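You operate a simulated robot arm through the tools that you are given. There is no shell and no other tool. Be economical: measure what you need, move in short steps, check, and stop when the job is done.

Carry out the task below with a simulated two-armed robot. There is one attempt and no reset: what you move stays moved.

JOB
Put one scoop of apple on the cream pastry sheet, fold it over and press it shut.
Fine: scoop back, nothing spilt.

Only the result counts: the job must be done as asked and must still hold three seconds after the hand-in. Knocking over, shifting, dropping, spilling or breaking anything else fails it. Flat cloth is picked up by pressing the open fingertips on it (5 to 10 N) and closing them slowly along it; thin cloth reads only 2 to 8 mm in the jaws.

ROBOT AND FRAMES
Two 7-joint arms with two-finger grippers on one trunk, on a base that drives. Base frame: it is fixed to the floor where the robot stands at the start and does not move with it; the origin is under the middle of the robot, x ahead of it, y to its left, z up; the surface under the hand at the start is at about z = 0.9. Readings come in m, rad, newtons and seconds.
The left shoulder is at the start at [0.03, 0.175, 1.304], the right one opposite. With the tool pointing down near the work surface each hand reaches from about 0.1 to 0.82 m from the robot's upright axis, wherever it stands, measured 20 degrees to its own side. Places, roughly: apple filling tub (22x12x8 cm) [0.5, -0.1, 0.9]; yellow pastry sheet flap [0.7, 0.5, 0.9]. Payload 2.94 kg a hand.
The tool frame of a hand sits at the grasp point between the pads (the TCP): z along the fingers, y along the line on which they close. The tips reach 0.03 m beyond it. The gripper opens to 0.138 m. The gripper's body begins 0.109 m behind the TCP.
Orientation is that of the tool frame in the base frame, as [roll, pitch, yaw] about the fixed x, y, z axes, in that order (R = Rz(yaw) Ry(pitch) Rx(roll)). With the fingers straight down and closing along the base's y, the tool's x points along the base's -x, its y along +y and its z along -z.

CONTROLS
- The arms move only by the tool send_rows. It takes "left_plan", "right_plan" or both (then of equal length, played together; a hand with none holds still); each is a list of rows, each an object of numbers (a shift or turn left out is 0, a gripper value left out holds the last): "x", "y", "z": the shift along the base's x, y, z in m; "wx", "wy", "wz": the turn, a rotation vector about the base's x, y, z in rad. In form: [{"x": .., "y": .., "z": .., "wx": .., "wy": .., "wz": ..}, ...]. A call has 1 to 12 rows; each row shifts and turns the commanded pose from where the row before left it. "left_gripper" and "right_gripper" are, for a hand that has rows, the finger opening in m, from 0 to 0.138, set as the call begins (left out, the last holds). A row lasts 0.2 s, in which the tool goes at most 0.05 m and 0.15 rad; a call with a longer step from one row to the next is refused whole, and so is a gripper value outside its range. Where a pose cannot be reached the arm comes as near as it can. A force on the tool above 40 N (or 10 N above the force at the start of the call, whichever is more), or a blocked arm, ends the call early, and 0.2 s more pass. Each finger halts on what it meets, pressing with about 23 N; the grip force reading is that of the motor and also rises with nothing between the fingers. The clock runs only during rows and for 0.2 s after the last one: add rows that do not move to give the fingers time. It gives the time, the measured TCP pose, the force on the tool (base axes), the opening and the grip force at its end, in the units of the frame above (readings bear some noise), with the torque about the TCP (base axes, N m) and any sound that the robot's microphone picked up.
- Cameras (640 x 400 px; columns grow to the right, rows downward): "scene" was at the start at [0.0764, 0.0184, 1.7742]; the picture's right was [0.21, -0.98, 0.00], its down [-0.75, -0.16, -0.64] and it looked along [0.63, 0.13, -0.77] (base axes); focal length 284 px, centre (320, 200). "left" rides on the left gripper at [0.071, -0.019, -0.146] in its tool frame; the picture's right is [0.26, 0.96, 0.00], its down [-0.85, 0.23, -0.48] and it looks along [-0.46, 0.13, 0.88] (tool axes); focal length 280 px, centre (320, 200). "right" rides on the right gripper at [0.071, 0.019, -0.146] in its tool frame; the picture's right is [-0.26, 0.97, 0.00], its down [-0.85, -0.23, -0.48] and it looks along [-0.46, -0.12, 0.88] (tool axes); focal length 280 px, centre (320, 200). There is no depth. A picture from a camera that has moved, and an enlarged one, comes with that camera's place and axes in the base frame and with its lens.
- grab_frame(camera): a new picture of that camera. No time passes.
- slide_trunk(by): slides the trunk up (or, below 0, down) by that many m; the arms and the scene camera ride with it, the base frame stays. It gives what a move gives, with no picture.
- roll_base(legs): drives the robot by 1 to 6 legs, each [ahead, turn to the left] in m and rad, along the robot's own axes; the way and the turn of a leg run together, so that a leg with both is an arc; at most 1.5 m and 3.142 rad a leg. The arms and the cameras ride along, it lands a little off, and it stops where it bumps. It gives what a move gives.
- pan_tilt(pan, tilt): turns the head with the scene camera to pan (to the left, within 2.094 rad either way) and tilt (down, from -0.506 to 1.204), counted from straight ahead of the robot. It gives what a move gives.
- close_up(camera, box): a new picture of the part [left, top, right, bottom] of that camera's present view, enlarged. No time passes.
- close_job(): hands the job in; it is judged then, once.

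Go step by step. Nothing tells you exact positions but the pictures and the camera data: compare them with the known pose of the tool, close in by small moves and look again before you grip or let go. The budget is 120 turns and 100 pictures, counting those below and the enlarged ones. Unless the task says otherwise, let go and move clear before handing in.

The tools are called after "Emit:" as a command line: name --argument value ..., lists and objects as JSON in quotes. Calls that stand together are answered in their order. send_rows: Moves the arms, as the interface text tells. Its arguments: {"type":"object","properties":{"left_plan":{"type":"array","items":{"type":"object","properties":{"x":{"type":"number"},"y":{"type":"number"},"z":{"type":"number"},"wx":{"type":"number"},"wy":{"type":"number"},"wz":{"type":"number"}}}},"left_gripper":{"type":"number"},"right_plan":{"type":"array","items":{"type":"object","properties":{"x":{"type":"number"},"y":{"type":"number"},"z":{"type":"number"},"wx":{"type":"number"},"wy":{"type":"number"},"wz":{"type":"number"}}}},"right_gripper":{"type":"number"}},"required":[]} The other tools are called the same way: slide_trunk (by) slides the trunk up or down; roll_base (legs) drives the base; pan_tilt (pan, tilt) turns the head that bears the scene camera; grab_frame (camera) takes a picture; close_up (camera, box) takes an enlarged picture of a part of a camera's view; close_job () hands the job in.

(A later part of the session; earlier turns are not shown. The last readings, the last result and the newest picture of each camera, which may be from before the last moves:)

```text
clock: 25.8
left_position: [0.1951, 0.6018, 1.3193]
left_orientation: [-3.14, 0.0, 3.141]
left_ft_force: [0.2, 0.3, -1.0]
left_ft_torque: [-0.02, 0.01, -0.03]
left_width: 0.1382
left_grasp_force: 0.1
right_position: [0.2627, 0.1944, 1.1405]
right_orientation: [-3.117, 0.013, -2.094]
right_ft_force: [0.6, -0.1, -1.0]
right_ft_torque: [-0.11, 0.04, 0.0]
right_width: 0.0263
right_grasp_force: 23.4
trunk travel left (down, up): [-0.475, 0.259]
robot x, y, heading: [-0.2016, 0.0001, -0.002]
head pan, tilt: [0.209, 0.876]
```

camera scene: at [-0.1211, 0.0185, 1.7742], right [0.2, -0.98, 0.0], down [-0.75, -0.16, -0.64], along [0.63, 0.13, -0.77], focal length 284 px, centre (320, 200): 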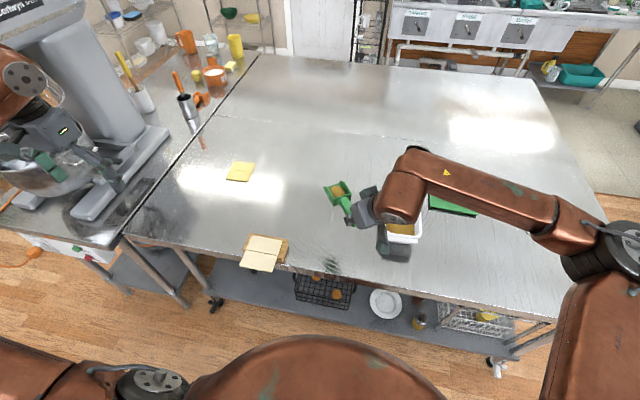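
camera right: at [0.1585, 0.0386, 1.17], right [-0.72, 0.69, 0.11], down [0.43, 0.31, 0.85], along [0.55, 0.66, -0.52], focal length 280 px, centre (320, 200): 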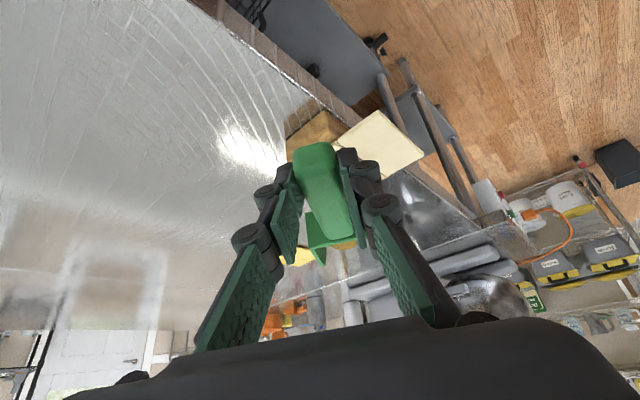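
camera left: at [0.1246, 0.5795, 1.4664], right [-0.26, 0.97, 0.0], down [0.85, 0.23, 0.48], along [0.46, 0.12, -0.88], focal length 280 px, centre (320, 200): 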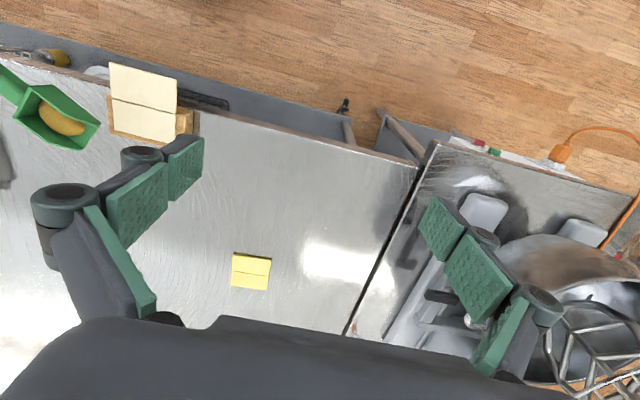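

The command tracks properly, and the tool is vertical at yaw 60°. I'll turn about the nose by 45° first.

Emit:
send_rows --right_plan '[{"x": 0.0085, "y": -0.004, "wz": 0.0785}, {"x": 0.0085, "y": -0.004, "wz": 0.0785}, {"x": 0.009, "y": -0.0025, "wz": 0.0785}, {"x": 0.009, "y": -0.0025, "wz": 0.0785}, {"x": 0.0095, "y": -0.0015, "wz": 0.0785}, {"x": 0.0095, "y": -0.0015, "wz": 0.0785}, {"x": 0.0093, "y": 0.0005, "wz": 0.0785}, {"x": 0.0093, "y": 0.0005, "wz": 0.0785}, {"x": 0.0093, "y": 0.0015, "wz": 0.0785}, {"x": 0.0093, "y": 0.0015, "wz": 0.0785}, {}]'

Emit:
grab_frame --camera "left"

Emit:
grab_frame --camera "scene"

```text
clock: 28.2
left_position: [0.1953, 0.5994, 1.3213]
left_orientation: [-3.141, 0.001, 3.14]
left_ft_force: [-0.5, -0.3, 0.7]
left_ft_torque: [0.03, 0.01, 0.01]
left_width: 0.138
left_grasp_force: 0.0
right_position: [0.2764, 0.1883, 1.1407]
right_orientation: [-3.116, 0.014, -1.976]
right_ft_force: [-0.6, 0.7, -1.5]
right_ft_torque: [-0.1, 0.03, -0.01]
right_width: 0.0265
right_grasp_force: 23.0
right hand out of reach, approached as far as the arm can: row 2, 3, 4, 5, 6, 7, 8, 9, 10
trunk travel left (down, up): [-0.475, 0.259]
robot x, y, heading: [-0.1983, -0.0003, -0.003]
head pan, tilt: [0.209, 0.876]
```

```text
59 pictures are left
camera left: at [0.1247, 0.5801, 1.4661], right [-0.26, 0.97, 0.0], down [0.85, 0.23, 0.48], along [0.46, 0.12, -0.88], focal length 280 px, centre (320, 200)
```

left: 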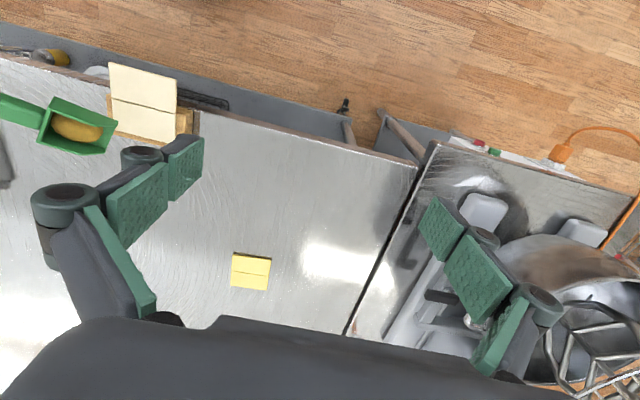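

```text
58 pictures are left
camera scene: at [-0.121, 0.019, 1.7742], right [0.2, -0.98, 0.0], down [-0.75, -0.16, -0.64], along [0.63, 0.13, -0.77], focal length 284 px, centre (320, 200)
```

scene: 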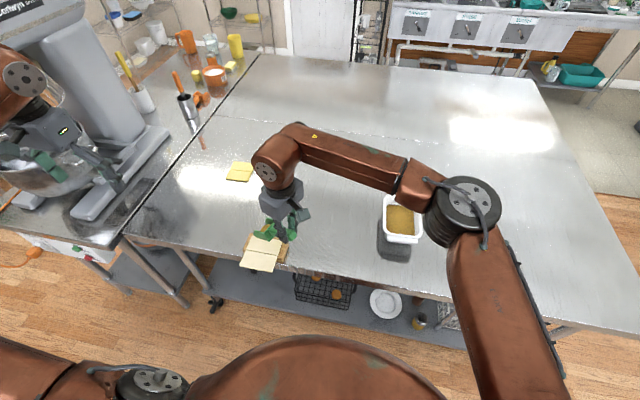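

Turning left is limited by the wrist, so I'll turn the other way about the nose, toward yaw ≈5°.

Emit:
send_rows --right_plan '[{"x": -0.0095, "y": 0.0051, "wz": -0.09}, {"x": -0.0095, "y": 0.0051, "wz": -0.09}, {"x": -0.0084, "y": 0.0068, "wz": -0.09}, {"x": -0.0084, "y": 0.0068, "wz": -0.09}, {"x": -0.0071, "y": 0.0081, "wz": -0.09}, {"x": -0.0071, "y": 0.0081, "wz": -0.09}, {"x": -0.0056, "y": 0.0093, "wz": -0.09}, {"x": -0.0056, "y": 0.0093, "wz": -0.09}, {"x": -0.0037, "y": 0.0101, "wz": -0.09}, {"x": -0.0037, "y": 0.0101, "wz": -0.09}, {"x": -0.0019, "y": 0.0106, "wz": -0.09}, {"x": -0.0019, "y": 0.0106, "wz": -0.09}]'

Emit:
grab_frame --camera "left"

Emit:
grab_frame --camera "scene"

```text
clock: 30.8
left_position: [0.1945, 0.6, 1.3204]
left_orientation: [-3.14, -0.001, 3.138]
left_ft_force: [0.5, -0.1, -0.2]
left_ft_torque: [-0.03, -0.01, -0.05]
left_width: 0.1379
left_grasp_force: 0.0
right_position: [0.2033, 0.2881, 1.1406]
right_orientation: [-3.115, 0.014, -3.06]
right_ft_force: [0.5, -0.3, -1.8]
right_ft_torque: [-0.04, 0.07, -0.01]
right_width: 0.0266
right_grasp_force: 23.7
trunk travel left (down, up): [-0.475, 0.259]
robot x, y, heading: [-0.1979, 0.0016, -0.009]
head pan, tilt: [0.209, 0.876]
```

```text
57 pictures are left
camera left: at [0.1245, 0.581, 1.4658], right [-0.26, 0.97, 0.0], down [0.85, 0.23, 0.48], along [0.46, 0.12, -0.88], focal length 280 px, centre (320, 200)
```

left: 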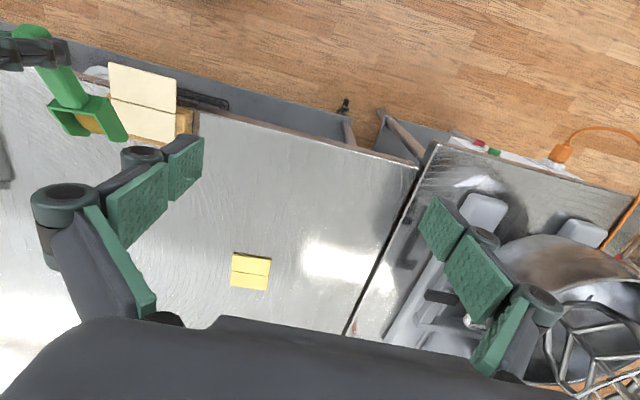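

```text
56 pictures are left
camera scene: at [-0.1213, 0.0201, 1.7742], right [0.2, -0.98, 0.0], down [-0.75, -0.16, -0.64], along [0.63, 0.13, -0.77], focal length 284 px, centre (320, 200)
```

scene: 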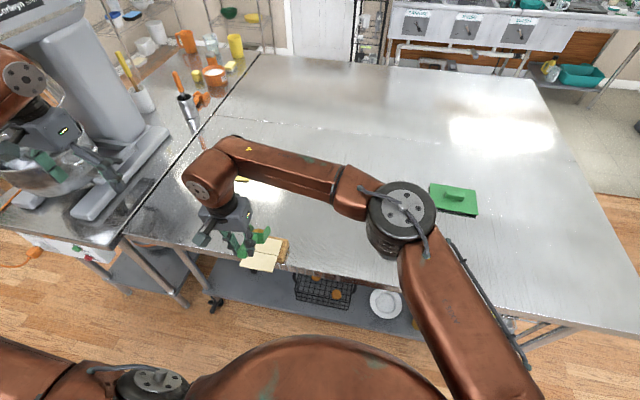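

That worked. I'll zoom in to locate the nose over the sheet.

Emit:
close_up --camera "scene" --box '[190, 190, 318, 280]'

Emit:
close_up --camera "left" --box '[0, 20, 240, 170]'

```text
4.44 times, centred on (254, 235) of scene
camera zoom: at [-0.1213, 0.0201, 1.7742], right [0.2, -0.98, 0.0], down [-0.75, -0.16, -0.64], along [0.63, 0.13, -0.77], focal length 1261 px, centre (613, 44)
```

zoom: 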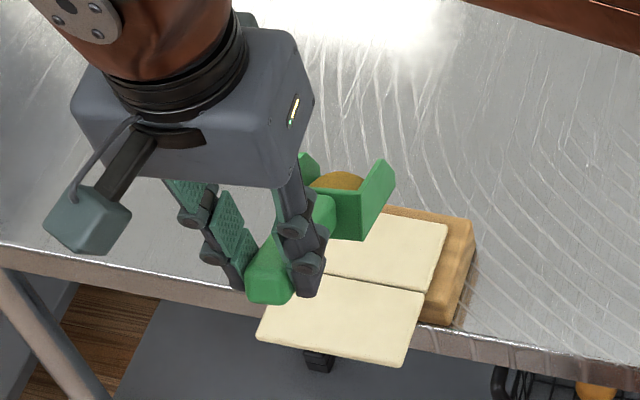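

```text
2.67 times, centred on (120, 95) of left
camera zoom: at [0.1245, 0.581, 1.4658], right [-0.26, 0.97, 0.0], down [0.85, 0.23, 0.48], along [0.46, 0.12, -0.88], focal length 748 px, centre (853, 480)
```

zoom: 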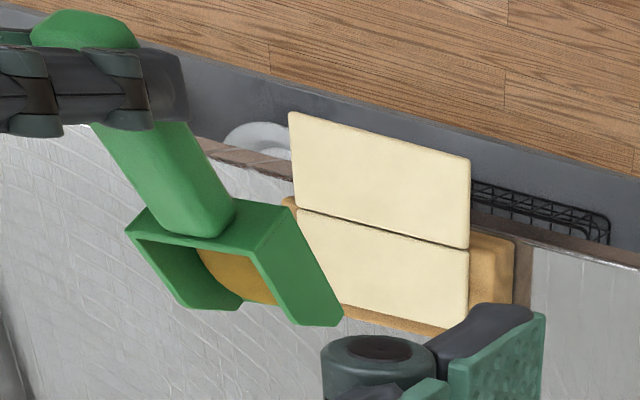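

The nose is near (0.33, 0.29). I'll shift it slightly back and lower it, then tilt on to 50°.

Emit:
send_rows --right_plan '[{"x": -0.008, "y": 0.003, "z": -0.012}, {"x": -0.007, "y": 0.003, "z": -0.013}, {"z": -0.01}, {"x": 0.011, "y": 0.0009, "z": 0.0095, "wx": -0.007, "wy": 0.087}, {"x": 0.011, "y": 0.0009, "z": 0.0095, "wx": -0.007, "wy": 0.087}, {"x": 0.0125, "y": 0.001, "z": 0.0075, "wx": -0.007, "wy": 0.087}, {"x": 0.0125, "y": 0.001, "z": 0.0075, "wx": -0.007, "wy": 0.087}, {}]'

Emit:
close_up --camera "scene" --box '[190, 190, 318, 280]'

Emit:
close_up --camera "left" --box '[0, 20, 240, 170]'

```text
clock: 32.6
left_position: [0.1965, 0.601, 1.3206]
left_orientation: [-3.138, -0.003, 3.137]
left_ft_force: [-0.7, 0.6, 0.8]
left_ft_torque: [-0.02, 0.06, -0.01]
left_width: 0.1379
left_grasp_force: 0.0
right_position: [0.2363, 0.2991, 1.1411]
right_orientation: [-3.12, -0.336, -3.054]
right_ft_force: [-0.1, -0.2, -1.1]
right_ft_torque: [0.0, 0.11, -0.04]
right_width: 0.0262
right_grasp_force: 22.9
trunk travel left (down, up): [-0.475, 0.259]
robot x, y, heading: [-0.1974, -0.0002, 0.0]
head pan, tilt: [0.209, 0.876]
```

```text
4.44 times, centred on (254, 235) of scene
camera zoom: at [-0.1195, 0.0228, 1.7742], right [0.21, -0.98, 0.0], down [-0.75, -0.16, -0.64], along [0.63, 0.13, -0.77], focal length 1261 px, centre (613, 44)
```

zoom: 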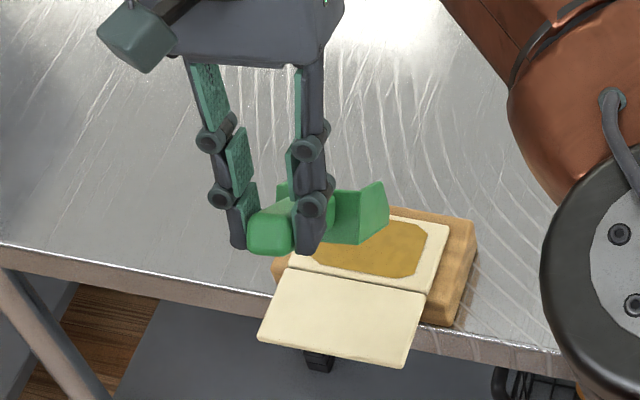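

```text
2.67 times, centred on (120, 95) of left
camera zoom: at [0.1257, 0.5813, 1.4653], right [-0.26, 0.97, 0.0], down [0.85, 0.23, 0.47], along [0.46, 0.12, -0.88], focal length 748 px, centre (853, 480)
```

zoom: 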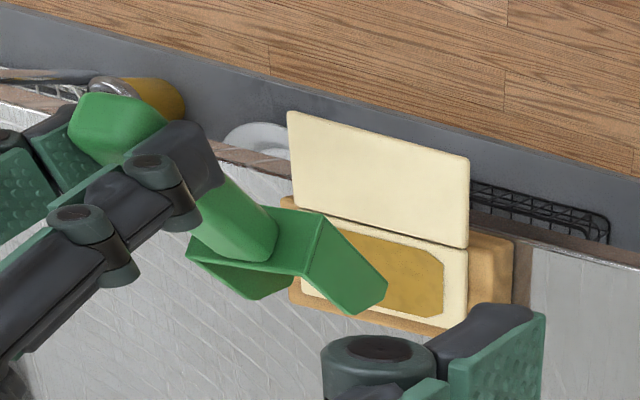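

The filling spread neatly on the board half. I'll lift the scoop, level it and take it back toward its original spot.

Emit:
send_rows --right_plan '[{"z": 0.03}, {"z": 0.04}, {"x": 0.012, "y": -0.02, "wy": -0.1, "wz": -0.01}, {"x": 0.016, "y": -0.027, "wy": -0.1, "wz": -0.01}, {"x": 0.017, "y": -0.028, "wy": -0.1, "wz": -0.01}, {"x": 0.017, "y": -0.028, "wy": -0.1, "wz": -0.01}, {"x": 0.017, "y": -0.028, "wy": -0.1, "wz": -0.01}, {"x": 0.017, "y": -0.028, "wy": -0.1, "wz": -0.01}, {"x": 0.017, "y": -0.027, "wy": -0.1, "wz": -0.01}, {"x": 0.016, "y": -0.025, "wy": -0.1, "wz": -0.01}, {"x": 0.013, "y": -0.019, "wy": -0.077}, {}]'

Emit:
close_up --camera "scene" --box '[200, 180, 328, 270]'

Emit:
grab_frame --camera "right"

```text
clock: 35.2
left_position: [0.1948, 0.6009, 1.3211]
left_orientation: [3.141, -0.002, 3.141]
left_ft_force: [0.0, -0.5, -0.3]
left_ft_torque: [0.01, 0.0, -0.01]
left_width: 0.138
left_grasp_force: 0.0
right_position: [0.374, 0.0651, 1.2108]
right_orientation: [-3.084, 0.543, -3.137]
right_ft_force: [-0.7, -0.9, -0.9]
right_ft_torque: [0.02, 0.14, 0.07]
right_width: 0.0262
right_grasp_force: 23.0
right hand out of reach, approached as far as the arm can: row 1, 2
trunk travel left (down, up): [-0.475, 0.259]
robot x, y, heading: [-0.2023, -0.0006, -0.011]
head pan, tilt: [0.209, 0.876]
```

```text
4.44 times, centred on (264, 225) of scene
camera zoom: at [-0.121, 0.0192, 1.7742], right [0.2, -0.98, 0.0], down [-0.75, -0.16, -0.64], along [0.63, 0.13, -0.77], focal length 1261 px, centre (569, 89)
```

zoom: 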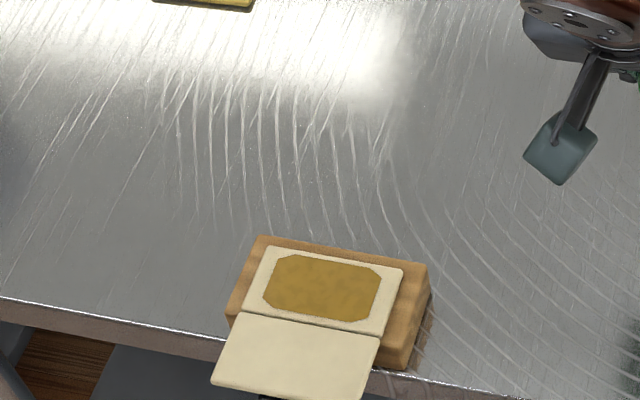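

```text
50 pictures are left
camera right: at [0.2386, 0.0923, 1.2985], right [0.25, 0.96, 0.09], down [0.48, -0.2, 0.86], along [0.84, -0.17, -0.51], focal length 280 px, centre (320, 200)
```

right: 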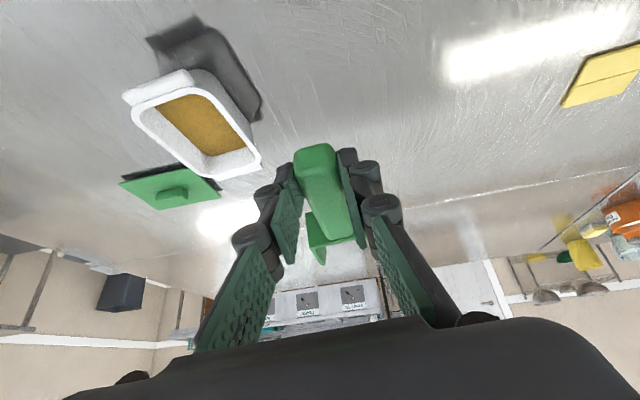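

The sheet is undisturbed and the scoop is empty. I'll correct the small roll and lower to just above the table.

Emit:
send_rows --right_plan '[{"x": 0.0045, "y": 0.0034, "z": -0.03, "wx": 0.049, "wz": 0.021}, {"z": -0.04}, {"z": -0.04}, {"z": -0.04}, {"z": -0.04}, {"z": -0.04}, {"z": -0.02}, {}]'

Emit:
grab_frame --camera "right"

```text
clock: 37.0
left_position: [0.1956, 0.5994, 1.321]
left_orientation: [-3.141, 0.0, 3.137]
left_ft_force: [0.1, -0.2, -0.4]
left_ft_torque: [-0.02, 0.0, 0.0]
left_width: 0.138
left_grasp_force: 0.2
right_position: [0.3775, 0.067, 0.9611]
right_orientation: [3.141, 0.54, 3.137]
right_ft_force: [-0.1, -0.2, -0.7]
right_ft_torque: [0.0, 0.13, 0.02]
right_width: 0.0266
right_grasp_force: 22.8
trunk travel left (down, up): [-0.475, 0.259]
robot x, y, heading: [-0.1953, 0.0015, -0.001]
head pan, tilt: [0.209, 0.876]
```

```text
49 pictures are left
camera right: at [0.2432, 0.0873, 1.0497], right [0.23, 0.96, 0.14], down [0.48, -0.23, 0.85], along [0.85, -0.13, -0.52], focal length 280 px, centre (320, 200)
```

right: 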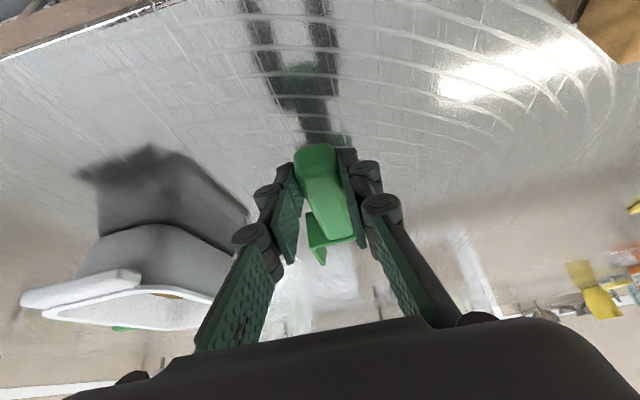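

Now I'll lower the last ~20 mm gently, watching the force.

Emit:
send_rows --right_plan '[{"x": 0.0007, "y": 0.001, "z": -0.009}, {"z": -0.007}, {"z": -0.003}, {}]'

```text
clock: 38.0
left_position: [0.1957, 0.6002, 1.3214]
left_orientation: [3.141, 0.0, 3.14]
left_ft_force: [0.0, 0.6, 0.2]
left_ft_torque: [0.0, 0.01, 0.02]
left_width: 0.138
left_grasp_force: 0.2
right_position: [0.3778, 0.0676, 0.9422]
right_orientation: [3.141, 0.54, 3.135]
right_ft_force: [0.2, -0.1, -0.5]
right_ft_torque: [0.04, 0.12, 0.0]
right_width: 0.0264
right_grasp_force: 22.5
trunk travel left (down, up): [-0.475, 0.259]
robot x, y, heading: [-0.2012, -0.0005, -0.003]
head pan, tilt: [0.209, 0.876]
```

Emit:
send_rows --right_plan '[{"z": -0.0015}, {"z": -0.001}, {}]'

```text
clock: 38.8
left_position: [0.1951, 0.5996, 1.3211]
left_orientation: [3.141, 0.0, 3.137]
left_ft_force: [-0.7, -0.2, 0.3]
left_ft_torque: [0.01, -0.01, 0.03]
left_width: 0.1379
left_grasp_force: 0.0
right_position: [0.3769, 0.0683, 0.9381]
right_orientation: [-3.141, 0.541, 3.136]
right_ft_force: [-0.1, 0.0, -1.4]
right_ft_torque: [0.0, 0.11, -0.02]
right_width: 0.0264
right_grasp_force: 23.0
trunk travel left (down, up): [-0.475, 0.259]
robot x, y, heading: [-0.198, -0.0002, -0.001]
head pan, tilt: [0.209, 0.876]
```

There's still no contact, so the scoop may have shifted in the grip. I'll look at it.

Emit:
close_up --camera "right" --box '[220, 60, 420, 280]'

Emit:
close_up --camera "left" --box '[0, 0, 240, 150]'

```text
1.82 times, centred on (320, 170) of right
camera zoom: at [0.2426, 0.089, 1.028], right [0.23, 0.96, 0.13], down [0.48, -0.23, 0.85], along [0.85, -0.13, -0.52], focal length 510 px, centre (320, 254)
```

zoom: 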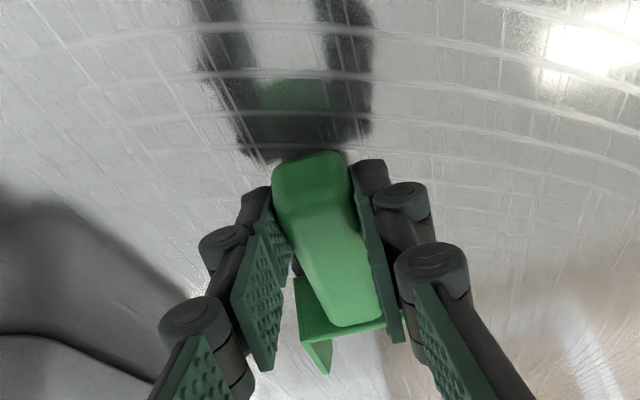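

```text
2.67 times, centred on (120, 75) of left
camera zoom: at [0.1247, 0.5798, 1.4662], right [-0.26, 0.97, 0.0], down [0.85, 0.23, 0.48], along [0.46, 0.12, -0.88], focal length 748 px, centre (853, 533)
```

zoom: 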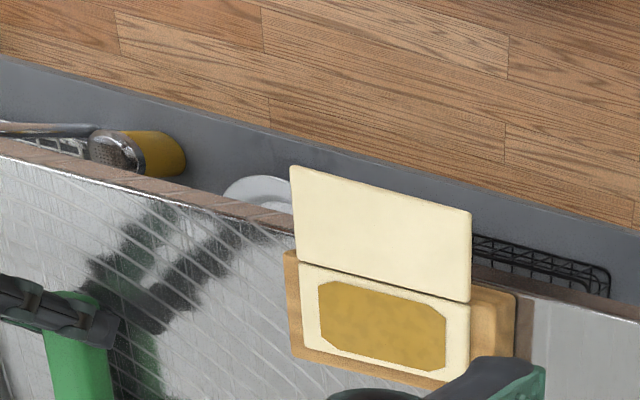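

The grip looks unchanged, so I'll lower in small steps to contact.

Emit:
send_rows --right_plan '[{"z": -0.0015}, {"z": -0.0015}, {}]'

```text
clock: 39.6
left_position: [0.1941, 0.599, 1.3208]
left_orientation: [3.141, 0.0, 3.139]
left_ft_force: [0.3, -0.1, -0.3]
left_ft_torque: [-0.02, 0.01, -0.03]
left_width: 0.1379
left_grasp_force: 0.1
right_position: [0.377, 0.0688, 0.9373]
right_orientation: [-3.14, 0.543, 3.137]
right_ft_force: [0.7, -0.1, 3.0]
right_ft_torque: [0.13, -0.26, -0.04]
right_width: 0.0265
right_grasp_force: 23.2
trunk travel left (down, up): [-0.475, 0.259]
robot x, y, heading: [-0.1957, 0.0001, -0.003]
head pan, tilt: [0.209, 0.876]
```

Contact: +3 N upward. I'll open the fingers gently and retreat backward and up along the tool.

Emit:
send_rows --right_plan '[{}, {}, {}, {}]' --right_gripper 0.06

Emit:
send_rows --right_plan '[{"x": -0.005, "z": 0.012}, {"x": -0.012, "z": 0.025}, {"x": -0.015, "z": 0.03}, {"x": -0.015, "z": 0.04}, {"z": 0.04}, {"z": 0.04}, {}]'

Emit:
grab_frame --camera "right"

```text
clock: 40.6
left_position: [0.1948, 0.5993, 1.3216]
left_orientation: [-3.141, 0.0, 3.139]
left_ft_force: [0.0, -0.2, 0.3]
left_ft_torque: [-0.05, 0.0, 0.03]
left_width: 0.1378
left_grasp_force: 0.1
right_position: [0.3787, 0.0692, 0.9375]
right_orientation: [3.141, 0.541, 3.135]
right_ft_force: [0.7, 0.4, 0.3]
right_ft_torque: [-0.01, 0.0, -0.01]
right_width: 0.0602
right_grasp_force: 0.1
trunk travel left (down, up): [-0.475, 0.259]
robot x, y, heading: [-0.1954, 0.0011, -0.002]
head pan, tilt: [0.209, 0.876]
```

```text
clock: 42.2
left_position: [0.1954, 0.5996, 1.3208]
left_orientation: [3.141, 0.001, 3.138]
left_ft_force: [0.6, -0.2, 0.0]
left_ft_torque: [-0.01, 0.01, 0.02]
left_width: 0.1382
left_grasp_force: 0.0
right_position: [0.3312, 0.0699, 1.1247]
right_orientation: [-3.141, 0.54, 3.137]
right_ft_force: [-0.3, -0.3, -0.4]
right_ft_torque: [0.0, 0.01, -0.05]
right_width: 0.06
right_grasp_force: 0.1
trunk travel left (down, up): [-0.475, 0.259]
robot x, y, heading: [-0.2004, -0.0013, -0.003]
head pan, tilt: [0.209, 0.876]
```

```text
46 pictures are left
camera right: at [0.1963, 0.0904, 1.2127], right [0.23, 0.96, 0.13], down [0.48, -0.23, 0.84], along [0.85, -0.13, -0.52], focal length 280 px, centre (320, 200)
```

right: 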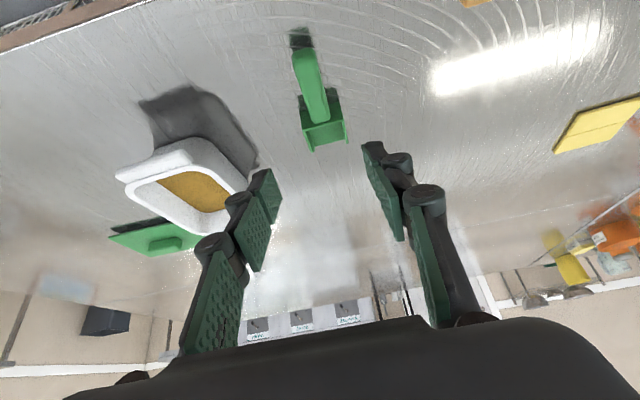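

The scoop is back in place. Next I'll move the right arm clear and back the base up a bit more, so the left hand can come at the overhanging flap from the front.

Emit:
send_rows --right_plan '[{"y": -0.03, "z": 0.02}, {"y": -0.04, "z": 0.03}, {"y": -0.04, "z": 0.03}, {"y": -0.04, "z": 0.02}, {"y": -0.04}, {"y": -0.03}, {}]'

Emit:
roll_base --legs '[[-0.15, 0]]'

Emit:
send_rows --left_plan '[{"wz": 0.131, "y": -0.025}, {"wz": 0.131, "y": -0.03}, {"wz": 0.131, "y": -0.03}, {"wz": 0.131, "y": -0.03}, {"wz": 0.131, "y": -0.03}, {"wz": 0.131, "y": -0.03}, {"wz": 0.131, "y": -0.03}, {"wz": 0.131, "y": -0.03}, {"wz": 0.131, "y": -0.03}, {"wz": 0.131, "y": -0.025}, {"wz": 0.131}, {"wz": 0.131}]'

```text
clock: 43.8
left_position: [0.1948, 0.6008, 1.3203]
left_orientation: [3.141, -0.001, 3.14]
left_ft_force: [-0.2, 0.2, 0.4]
left_ft_torque: [-0.05, 0.03, 0.0]
left_width: 0.1379
left_grasp_force: 0.1
right_position: [0.3299, -0.1514, 1.225]
right_orientation: [-3.139, 0.542, 3.138]
right_ft_force: [-0.7, 0.3, 0.5]
right_ft_torque: [0.02, -0.03, -0.01]
right_width: 0.0601
right_grasp_force: 0.1
trunk travel left (down, up): [-0.475, 0.259]
robot x, y, heading: [-0.1951, 0.0002, -0.008]
head pan, tilt: [0.209, 0.876]
```

```text
clock: 45.1
left_position: [0.0459, 0.5997, 1.3211]
left_orientation: [3.141, -0.001, 3.139]
left_ft_force: [-0.4, -0.5, -0.1]
left_ft_torque: [0.0, 0.0, -0.01]
left_width: 0.1382
left_grasp_force: 0.0
right_position: [0.1834, -0.151, 1.2251]
right_orientation: [-3.14, 0.543, 3.137]
right_ft_force: [1.1, -1.1, -0.2]
right_ft_torque: [0.04, -0.01, 0.03]
right_width: 0.06
right_grasp_force: 0.1
trunk travel left (down, up): [-0.475, 0.259]
robot x, y, heading: [-0.3446, -0.0009, -0.002]
head pan, tilt: [0.209, 0.876]
```

```text
clock: 47.8
left_position: [0.0448, 0.3102, 1.3231]
left_orientation: [3.14, 0.0, -1.568]
left_ft_force: [0.7, 0.5, 0.5]
left_ft_torque: [0.03, 0.0, 0.0]
left_width: 0.1381
left_grasp_force: 0.1
right_position: [0.1819, -0.1519, 1.2258]
right_orientation: [-3.141, 0.542, 3.139]
right_ft_force: [-0.8, 0.4, -0.4]
right_ft_torque: [0.0, 0.03, 0.0]
right_width: 0.0601
right_grasp_force: 0.1
trunk travel left (down, up): [-0.475, 0.259]
robot x, y, heading: [-0.3473, 0.0016, 0.0]
head pan, tilt: [0.209, 0.876]
```

The turn is done. I'll tilt the left tool to point forward and lower it in front of the flap.

Emit:
send_rows --left_plan '[{"wy": -0.131, "z": -0.02, "x": 0.005}, {"wy": -0.131, "z": -0.027, "x": 0.008}, {"wy": -0.131, "z": -0.027, "x": 0.008}, {"wy": -0.131, "z": -0.027, "x": 0.008}, {"wy": -0.131, "z": -0.027, "x": 0.008}, {"wy": -0.131, "z": -0.027, "x": 0.008}, {"wy": -0.131, "z": -0.027, "x": 0.008}, {"wy": -0.131, "z": -0.027, "x": 0.008}, {"wy": -0.131, "z": -0.027, "x": 0.008}, {"wy": -0.131, "z": -0.027, "x": 0.008}, {"wy": -0.131, "z": -0.027, "x": 0.008}, {"wy": -0.131, "z": -0.027, "x": 0.008}]' --left_gripper 0.05

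Emit:
grab_frame --camera "left"

Emit:
grab_frame --camera "scene"

```text
clock: 50.4
left_position: [0.2051, 0.3282, 1.1301]
left_orientation: [-2.051, -0.037, -1.56]
left_ft_force: [-0.1, -1.1, 0.7]
left_ft_torque: [-0.01, 0.01, 0.05]
left_width: 0.0497
left_grasp_force: 0.1
left hand out of reach, approached as far as the arm can: row 3, 4, 5, 6, 7, 8, 9, 10
right_position: [0.1821, -0.1529, 1.2248]
right_orientation: [3.14, 0.541, 3.138]
right_ft_force: [-0.2, -0.3, 0.1]
right_ft_torque: [0.03, 0.0, 0.01]
right_width: 0.0599
right_grasp_force: 0.0
trunk travel left (down, up): [-0.475, 0.259]
robot x, y, heading: [-0.3474, 0.0001, -0.0]
head pan, tilt: [0.209, 0.876]
```

```text
45 pictures are left
camera left: at [0.086, 0.2579, 1.2176], right [-0.45, -0.3, -0.84], down [-0.54, 0.84, -0.01], along [0.72, 0.45, -0.53], focal length 280 px, centre (320, 200)
```

left: 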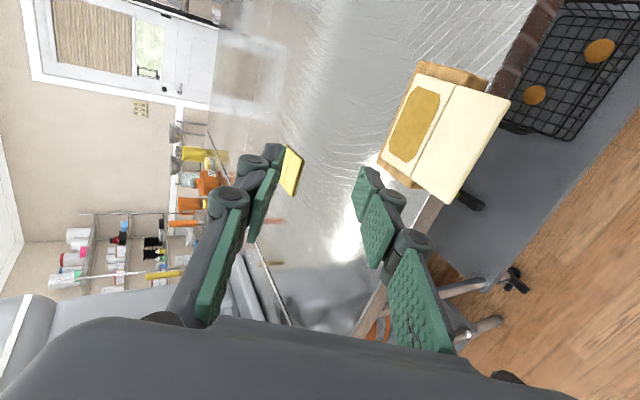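

```text
44 pictures are left
camera scene: at [-0.2711, 0.0165, 1.7743], right [0.21, -0.98, 0.0], down [-0.75, -0.16, -0.64], along [0.63, 0.13, -0.77], focal length 284 px, centre (320, 200)
```

scene: 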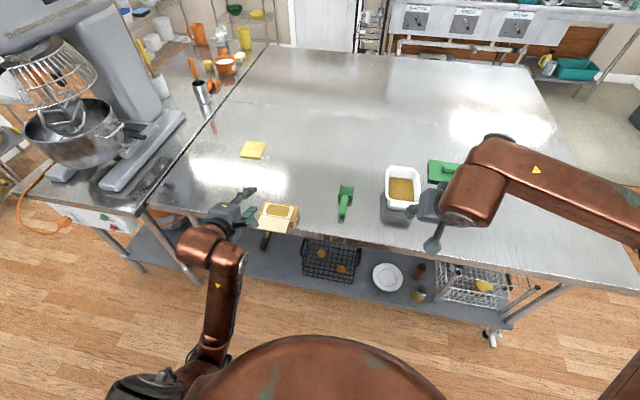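

The tool is mostly tilted (62°) at (0.205, 0.328, 1.13). I'll move down and back and tilt the rest.

Emit:
send_rows --left_plan '[{"x": -0.02, "y": -0.01, "z": -0.02}, {"x": -0.02, "y": -0.01, "z": -0.03, "wy": -0.05}, {"x": -0.01, "y": -0.01, "z": -0.03, "wy": -0.1}, {"z": -0.03, "wy": -0.1}, {"z": -0.02, "wy": -0.1}, {"wy": -0.1}, {"wy": -0.03}, {}]'

Emit:
grab_frame --camera "left"

```text
clock: 51.2
left_position: [0.1817, 0.3378, 1.0732]
left_orientation: [-1.858, 0.145, -1.589]
left_ft_force: [1.1, -0.7, -0.2]
left_ft_torque: [0.03, -0.02, 0.06]
left_width: 0.0501
left_grasp_force: 0.0
left hand out of reach, approached as far as the arm can: row 2
right_position: [0.1819, -0.153, 1.2253]
right_orientation: [3.14, 0.54, 3.138]
right_ft_force: [0.7, -0.8, 0.0]
right_ft_torque: [0.07, 0.03, 0.06]
right_width: 0.0602
right_grasp_force: 0.0
trunk travel left (down, up): [-0.475, 0.259]
robot x, y, heading: [-0.3438, -0.0005, -0.003]
head pan, tilt: [0.209, 0.876]
stopped in row 4 (left hand): the arm was blocked; the commanded pose is now the measured one
```

```text
43 pictures are left
camera left: at [0.0463, 0.2602, 1.122], right [-0.28, -0.12, -0.95], down [-0.51, 0.86, 0.04], along [0.82, 0.49, -0.3], focal length 280 px, centre (320, 200)
```

left: 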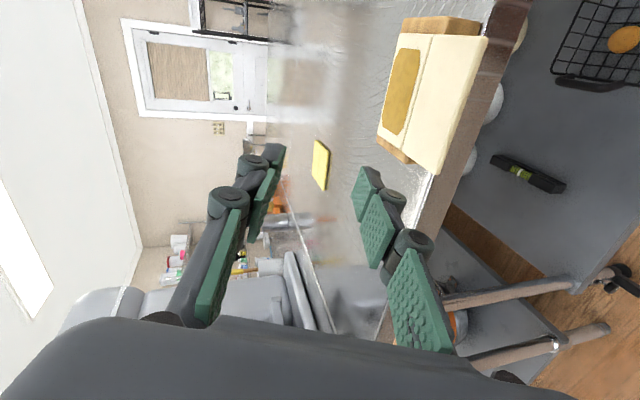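

The arm hit a limit because the shoulder is too high for a horizontal hand here. I'll back the hand off, lower the trunk by 0.2 m, and re-check.

Emit:
send_rows --left_plan '[{"x": -0.02, "z": 0.03}, {"x": -0.02, "z": 0.04}, {"x": -0.01, "z": 0.04}, {"z": 0.03}]' --right_plan '[{"z": 0.03}, {"z": 0.04}, {"z": 0.04}, {"z": 0.03}]'

Emit:
slide_trunk --by -0.2

Emit:
grab_frame --camera "scene"

```text
clock: 52.2
left_position: [0.1639, 0.3632, 1.1409]
left_orientation: [-1.848, -0.063, -1.545]
left_ft_force: [0.3, 0.0, -2.1]
left_ft_torque: [0.0, -0.15, -0.13]
left_width: 0.0499
left_grasp_force: 0.0
left hand out of reach, approached as far as the arm can: row 1, 2, 3, 4
right_position: [0.1833, -0.1487, 1.3668]
right_orientation: [-3.139, 0.54, -3.142]
right_ft_force: [0.3, 0.7, 0.1]
right_ft_torque: [-0.04, -0.07, -0.05]
right_width: 0.06
right_grasp_force: 0.1
trunk travel left (down, up): [-0.475, 0.259]
robot x, y, heading: [-0.345, 0.0039, -0.002]
head pan, tilt: [0.209, 0.876]
```

```text
clock: 54.4
left_position: [0.1883, 0.372, 0.9015]
left_orientation: [-1.979, 0.141, -1.603]
left_ft_force: [-0.4, 0.4, -0.7]
left_ft_torque: [0.02, -0.01, 0.01]
left_width: 0.05
left_grasp_force: 0.0
right_position: [0.1803, -0.1515, 1.1668]
right_orientation: [3.141, 0.544, 3.14]
right_ft_force: [0.3, 0.1, 0.1]
right_ft_torque: [-0.02, 0.03, -0.06]
right_width: 0.0601
right_grasp_force: 0.1
trunk travel left (down, up): [-0.275, 0.459]
robot x, y, heading: [-0.3447, 0.0026, 0.003]
head pan, tilt: [0.209, 0.876]
```

```text
42 pictures are left
camera scene: at [-0.1792, 0.0184, 1.5727], right [0.21, -0.98, 0.0], down [-0.75, -0.16, -0.64], along [0.63, 0.13, -0.77], focal length 284 px, centre (320, 200)
```

scene: 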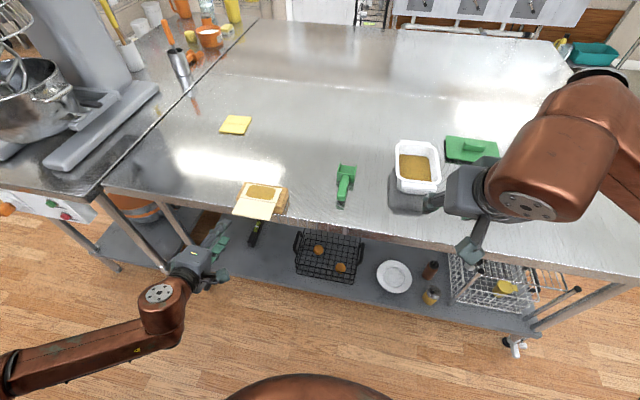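

The lowered trunk now gives room. I'll straighten the left tool to horizontal while keeping clear of the flap.

Emit:
send_rows --left_plan '[{"x": -0.015, "wx": -0.04, "wy": -0.05}, {"x": -0.015, "y": -0.01, "z": 0.005, "wx": -0.05, "wy": -0.07, "wz": 0.01}, {"y": -0.02, "z": 0.01, "wx": -0.05, "wy": -0.07, "wz": 0.02}, {"y": -0.02, "z": 0.01, "wy": -0.07}, {"y": -0.02, "z": 0.01, "wy": -0.07}, {"wy": -0.07, "z": 0.01}, {}]'

Emit:
grab_frame --camera "left"

```text
clock: 56.0
left_position: [0.1744, 0.3437, 0.9285]
left_orientation: [-1.713, 0.108, -1.577]
left_ft_force: [0.4, -0.5, 0.7]
left_ft_torque: [0.0, 0.02, 0.0]
left_width: 0.05
left_grasp_force: 0.0
left hand out of reach, approached as far as the arm can: row 2, 3, 4, 5
right_position: [0.1816, -0.1509, 1.1663]
right_orientation: [-3.141, 0.542, 3.139]
right_ft_force: [1.5, -0.6, -0.5]
right_ft_torque: [-0.01, 0.01, -0.02]
right_width: 0.0602
right_grasp_force: 0.1
trunk travel left (down, up): [-0.275, 0.459]
robot x, y, heading: [-0.346, 0.0008, -0.003]
head pan, tilt: [0.209, 0.876]
```

```text
41 pictures are left
camera left: at [0.0334, 0.2685, 0.9599], right [-0.14, -0.16, -0.98], down [-0.5, 0.86, -0.07], along [0.86, 0.48, -0.2], focal length 280 px, centre (320, 200)
```

left: 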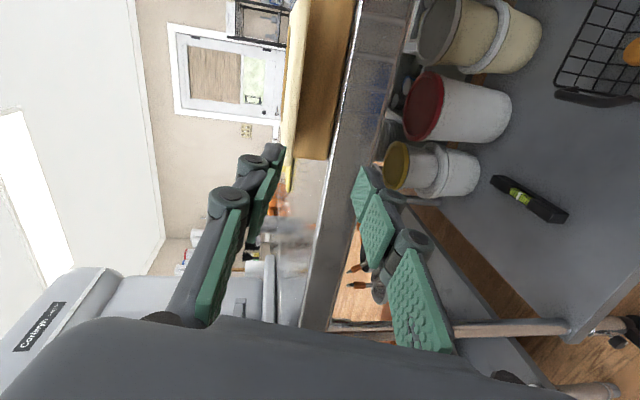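

The flap is seen edge-on just below the upper finger. I'll open wider, raise slightly and shift toward the flap's middle in y.

Emit:
send_rows --left_plan '[{"z": 0.008, "y": -0.01}, {"z": 0.006, "y": -0.01}, {"y": -0.01}, {"y": -0.01}, {}]' --left_gripper 0.07

Emit:
grab_frame --camera "scene"

```text
clock: 57.2
left_position: [0.1763, 0.3365, 0.9365]
left_orientation: [-1.713, 0.107, -1.578]
left_ft_force: [0.1, -0.6, -1.0]
left_ft_torque: [0.02, 0.01, -0.01]
left_width: 0.0699
left_grasp_force: 0.2
left hand out of reach, approached as far as the arm can: row 2, 3, 4
right_position: [0.1829, -0.1518, 1.1654]
right_orientation: [3.141, 0.541, 3.14]
right_ft_force: [-0.2, -1.1, -1.0]
right_ft_torque: [0.0, -0.01, -0.04]
right_width: 0.0599
right_grasp_force: 0.1
trunk travel left (down, up): [-0.275, 0.459]
robot x, y, heading: [-0.3462, -0.0017, -0.002]
head pan, tilt: [0.209, 0.876]
```

```text
40 pictures are left
camera scene: at [-0.1785, 0.0183, 1.5725], right [0.21, -0.98, 0.0], down [-0.75, -0.16, -0.64], along [0.63, 0.13, -0.77], focal length 284 px, centre (320, 200)
```

scene: 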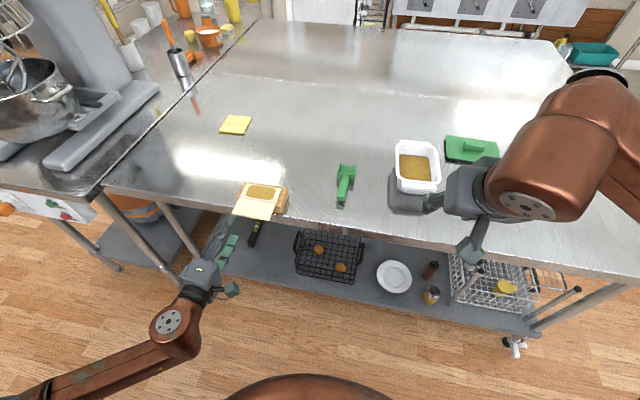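

The wrist is too close to the shoulder. I'll back the base another 0.25 m, which should free up the left arm.

Emit:
roll_base --legs '[[-0.25, 0]]'

Emit:
send_rows --left_plan '[{"x": 0.03, "wx": -0.05, "wy": -0.05}, {"x": 0.04, "y": -0.01, "wx": -0.05, "wy": -0.05}, {"x": 0.04, "y": -0.01, "z": 0.003, "wy": -0.04}, {"x": 0.04, "y": -0.01, "z": 0.003}, {"x": 0.04, "y": -0.005}, {"x": 0.03}, {}]'

Emit:
grab_frame --camera "left"

```text
clock: 59.1
left_position: [-0.0781, 0.3366, 0.9366]
left_orientation: [-1.71, 0.106, -1.577]
left_ft_force: [-0.2, -0.3, 0.2]
left_ft_torque: [0.0, -0.01, -0.02]
left_width: 0.0698
left_grasp_force: 0.1
right_position: [-0.0729, -0.1508, 1.1664]
right_orientation: [3.14, 0.544, 3.139]
right_ft_force: [-1.4, -0.1, 0.8]
right_ft_torque: [-0.02, -0.02, 0.0]
right_width: 0.0599
right_grasp_force: 0.1
trunk travel left (down, up): [-0.275, 0.459]
robot x, y, heading: [-0.5992, 0.0038, -0.001]
head pan, tilt: [0.209, 0.876]
```

```text
clock: 60.7
left_position: [0.1421, 0.3018, 0.9428]
left_orientation: [-1.569, 0.007, -1.572]
left_ft_force: [0.2, -0.4, -0.3]
left_ft_torque: [-0.03, -0.01, 0.02]
left_width: 0.0699
left_grasp_force: 0.1
right_position: [-0.0713, -0.1508, 1.1655]
right_orientation: [-3.141, 0.541, 3.141]
right_ft_force: [-0.3, 0.6, 0.1]
right_ft_torque: [-0.05, 0.03, -0.01]
right_width: 0.0602
right_grasp_force: 0.1
trunk travel left (down, up): [-0.275, 0.459]
robot x, y, heading: [-0.5973, 0.0028, -0.004]
head pan, tilt: [0.209, 0.876]
```

```text
39 pictures are left
camera left: at [-0.0035, 0.2305, 0.96], right [0.0, -0.26, -0.97], down [-0.48, 0.85, -0.22], along [0.88, 0.46, -0.12], focal length 280 px, centre (320, 200)
```

left: 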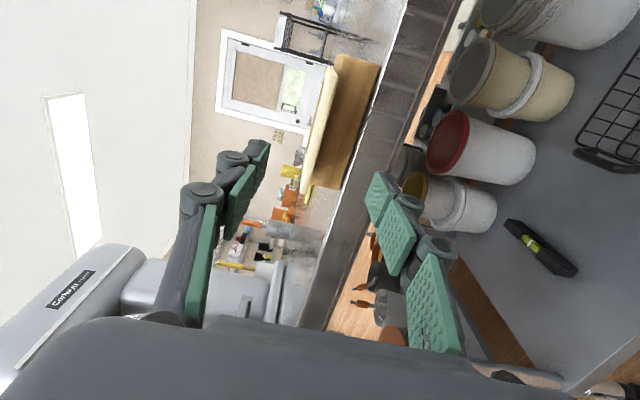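

The left tool is now exactly horizontal at (0.142, 0.302, 0.943), centred on the flap's height (≈0.943). I'll move forward so the tips straddle the free edge by ~18 mm.

Emit:
send_rows --left_plan '[{"x": 0.025}, {"x": 0.025}, {"x": 0.02}, {"x": 0.012}, {}]'

Emit:
grab_frame --camera "left"

```text
clock: 61.9
left_position: [0.2247, 0.3007, 0.9409]
left_orientation: [-1.569, 0.007, -1.571]
left_ft_force: [-0.6, -0.2, -0.2]
left_ft_torque: [-0.03, 0.01, -0.01]
left_width: 0.0698
left_grasp_force: 0.0
right_position: [-0.0702, -0.1499, 1.1667]
right_orientation: [3.141, 0.54, 3.14]
right_ft_force: [0.0, -0.5, 0.2]
right_ft_torque: [0.0, 0.01, 0.0]
right_width: 0.0599
right_grasp_force: 0.1
trunk travel left (down, up): [-0.275, 0.459]
robot x, y, heading: [-0.599, 0.0027, -0.001]
head pan, tilt: [0.209, 0.876]
```

```text
38 pictures are left
camera left: at [0.0786, 0.229, 0.9597], right [0.0, -0.26, -0.97], down [-0.48, 0.85, -0.22], along [0.88, 0.46, -0.12], focal length 280 px, centre (320, 200)
```

left: 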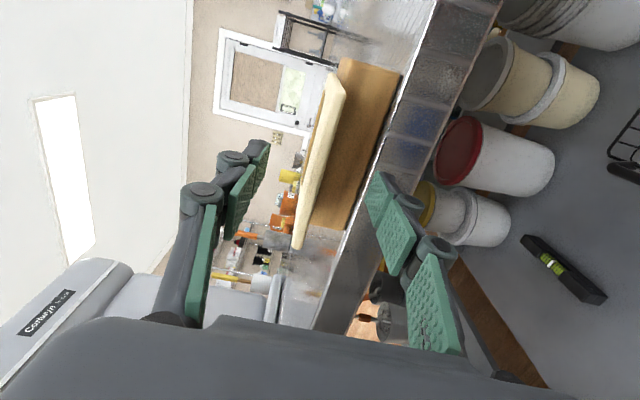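

The flap edge sits centred between the fingers, so I'll close them.

Emit:
send_rows --left_plan '[{}, {}, {}, {}, {}]' --left_gripper 0.0

Emit:
grab_frame --camera "left"

```text
clock: 63.1
left_position: [0.2237, 0.3002, 0.943]
left_orientation: [-1.568, 0.007, -1.571]
left_ft_force: [1.5, 0.2, 4.1]
left_ft_torque: [-0.26, -0.22, 0.08]
left_width: 0.0068
left_grasp_force: 23.3
right_position: [-0.0714, -0.1504, 1.1664]
right_orientation: [-3.14, 0.539, 3.139]
right_ft_force: [0.1, -0.2, -0.2]
right_ft_torque: [0.01, -0.01, 0.0]
right_width: 0.0599
right_grasp_force: 0.1
trunk travel left (down, up): [-0.275, 0.459]
robot x, y, heading: [-0.6018, 0.0002, -0.006]
head pan, tilt: [0.209, 0.876]
```

```text
37 pictures are left
camera left: at [0.0783, 0.2289, 0.9608], right [0.0, -0.25, -0.97], down [-0.47, 0.85, -0.23], along [0.88, 0.46, -0.12], focal length 280 px, centre (320, 200)
```

left: 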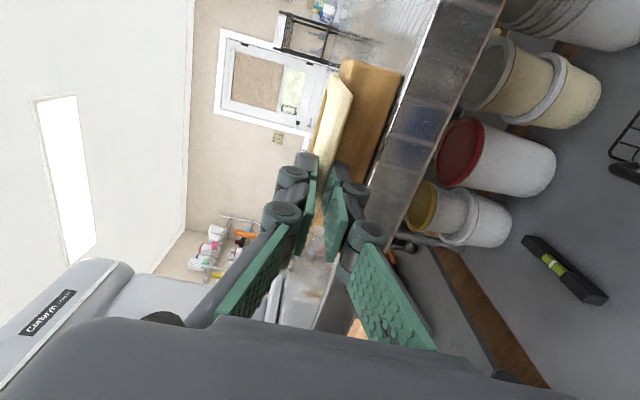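

It's gripped, at 6.8 mm. I'll swing the flap up along the arc around the crease, about 45° first.

Emit:
send_rows --left_plan '[{"x": 0.0006, "z": 0.0093, "wy": 0.13}, {"x": 0.0018, "z": 0.0091, "wy": 0.13}, {"x": 0.003, "z": 0.0088, "wy": 0.13}, {"x": 0.0041, "z": 0.0083, "wy": 0.13}, {"x": 0.0051, "z": 0.0077, "wy": 0.13}, {"x": 0.0061, "z": 0.007, "wy": 0.13}, {}]'

Emit:
grab_frame --camera "left"

Emit:
grab_frame --camera "scene"

```text
clock: 64.7
left_position: [0.2458, 0.3017, 0.9938]
left_orientation: [-2.352, 0.005, -1.575]
left_ft_force: [-0.8, -1.8, 6.0]
left_ft_torque: [-0.37, -0.32, -0.05]
left_width: 0.0069
left_grasp_force: 22.6
right_position: [-0.072, -0.1512, 1.1654]
right_orientation: [3.139, 0.542, 3.138]
right_ft_force: [0.3, 0.1, -0.2]
right_ft_torque: [-0.01, 0.02, -0.04]
right_width: 0.06
right_grasp_force: 0.1
trunk travel left (down, up): [-0.275, 0.459]
robot x, y, heading: [-0.6028, 0.0024, -0.001]
head pan, tilt: [0.209, 0.876]
```

```text
36 pictures are left
camera left: at [0.1552, 0.229, 1.1091], right [-0.68, -0.25, -0.69], down [-0.5, 0.85, 0.18], along [0.54, 0.46, -0.7], focal length 280 px, centre (320, 200)
```

left: 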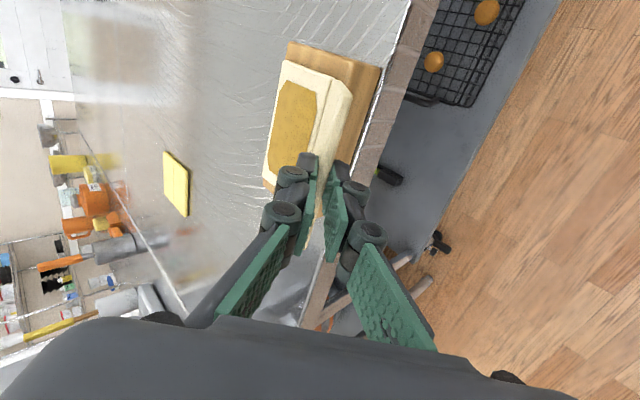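

```text
35 pictures are left
camera scene: at [-0.4328, 0.018, 1.5725], right [0.21, -0.98, 0.0], down [-0.75, -0.16, -0.64], along [0.63, 0.13, -0.77], focal length 284 px, centre (320, 200)
```

scene: 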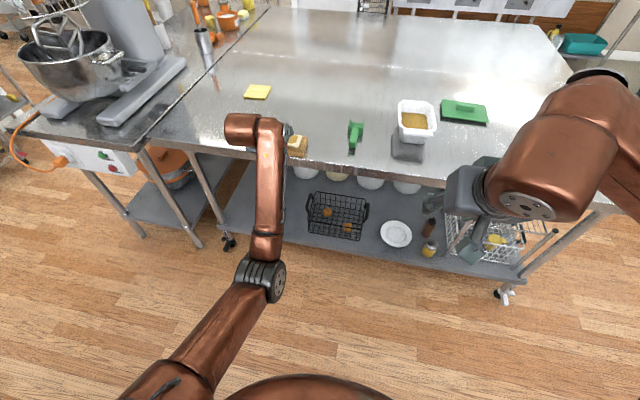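

The flap follows at 45° with little force, so I'll continue the arc to about 97°.

Emit:
send_rows --left_plan '[{"x": 0.0069, "z": 0.0062, "wy": 0.13}, {"x": 0.0077, "z": 0.0052, "wy": 0.13}, {"x": 0.0083, "z": 0.0042, "wy": 0.13}, {"x": 0.0088, "z": 0.0031, "wy": 0.13}, {"x": 0.0091, "z": 0.0019, "wy": 0.13}, {"x": 0.0093, "z": 0.0007, "wy": 0.13}, {"x": 0.0093, "z": -0.0005, "wy": 0.13}, {}]'

Emit:
grab_frame --camera "left"

```text
clock: 66.5
left_position: [0.2242, 0.2892, 1.0337]
left_orientation: [-3.065, -0.003, -1.617]
left_ft_force: [-0.1, -0.2, -1.5]
left_ft_torque: [-0.04, 0.04, -0.01]
left_width: 0.0072
left_grasp_force: 23.1
left hand out of reach, approached as far as the arm can: row 4, 5, 6, 7
right_position: [-0.0717, -0.15, 1.165]
right_orientation: [3.141, 0.542, 3.141]
right_ft_force: [-0.2, 0.3, -0.4]
right_ft_torque: [0.03, 0.01, 0.01]
right_width: 0.0599
right_grasp_force: 0.1
trunk travel left (down, up): [-0.275, 0.459]
robot x, y, heading: [-0.6003, 0.0014, -0.006]
head pan, tilt: [0.209, 0.876]
```

```text
34 pictures are left
camera left: at [0.2291, 0.2163, 1.1794], right [-0.97, -0.22, -0.07], down [-0.23, 0.86, 0.46], along [-0.04, 0.46, -0.89], focal length 280 px, centre (320, 200)
```

left: 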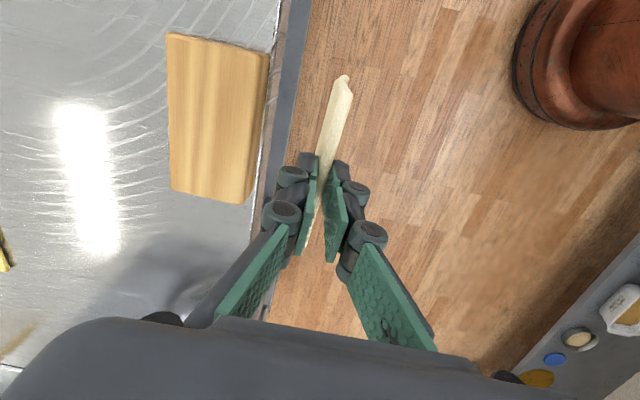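

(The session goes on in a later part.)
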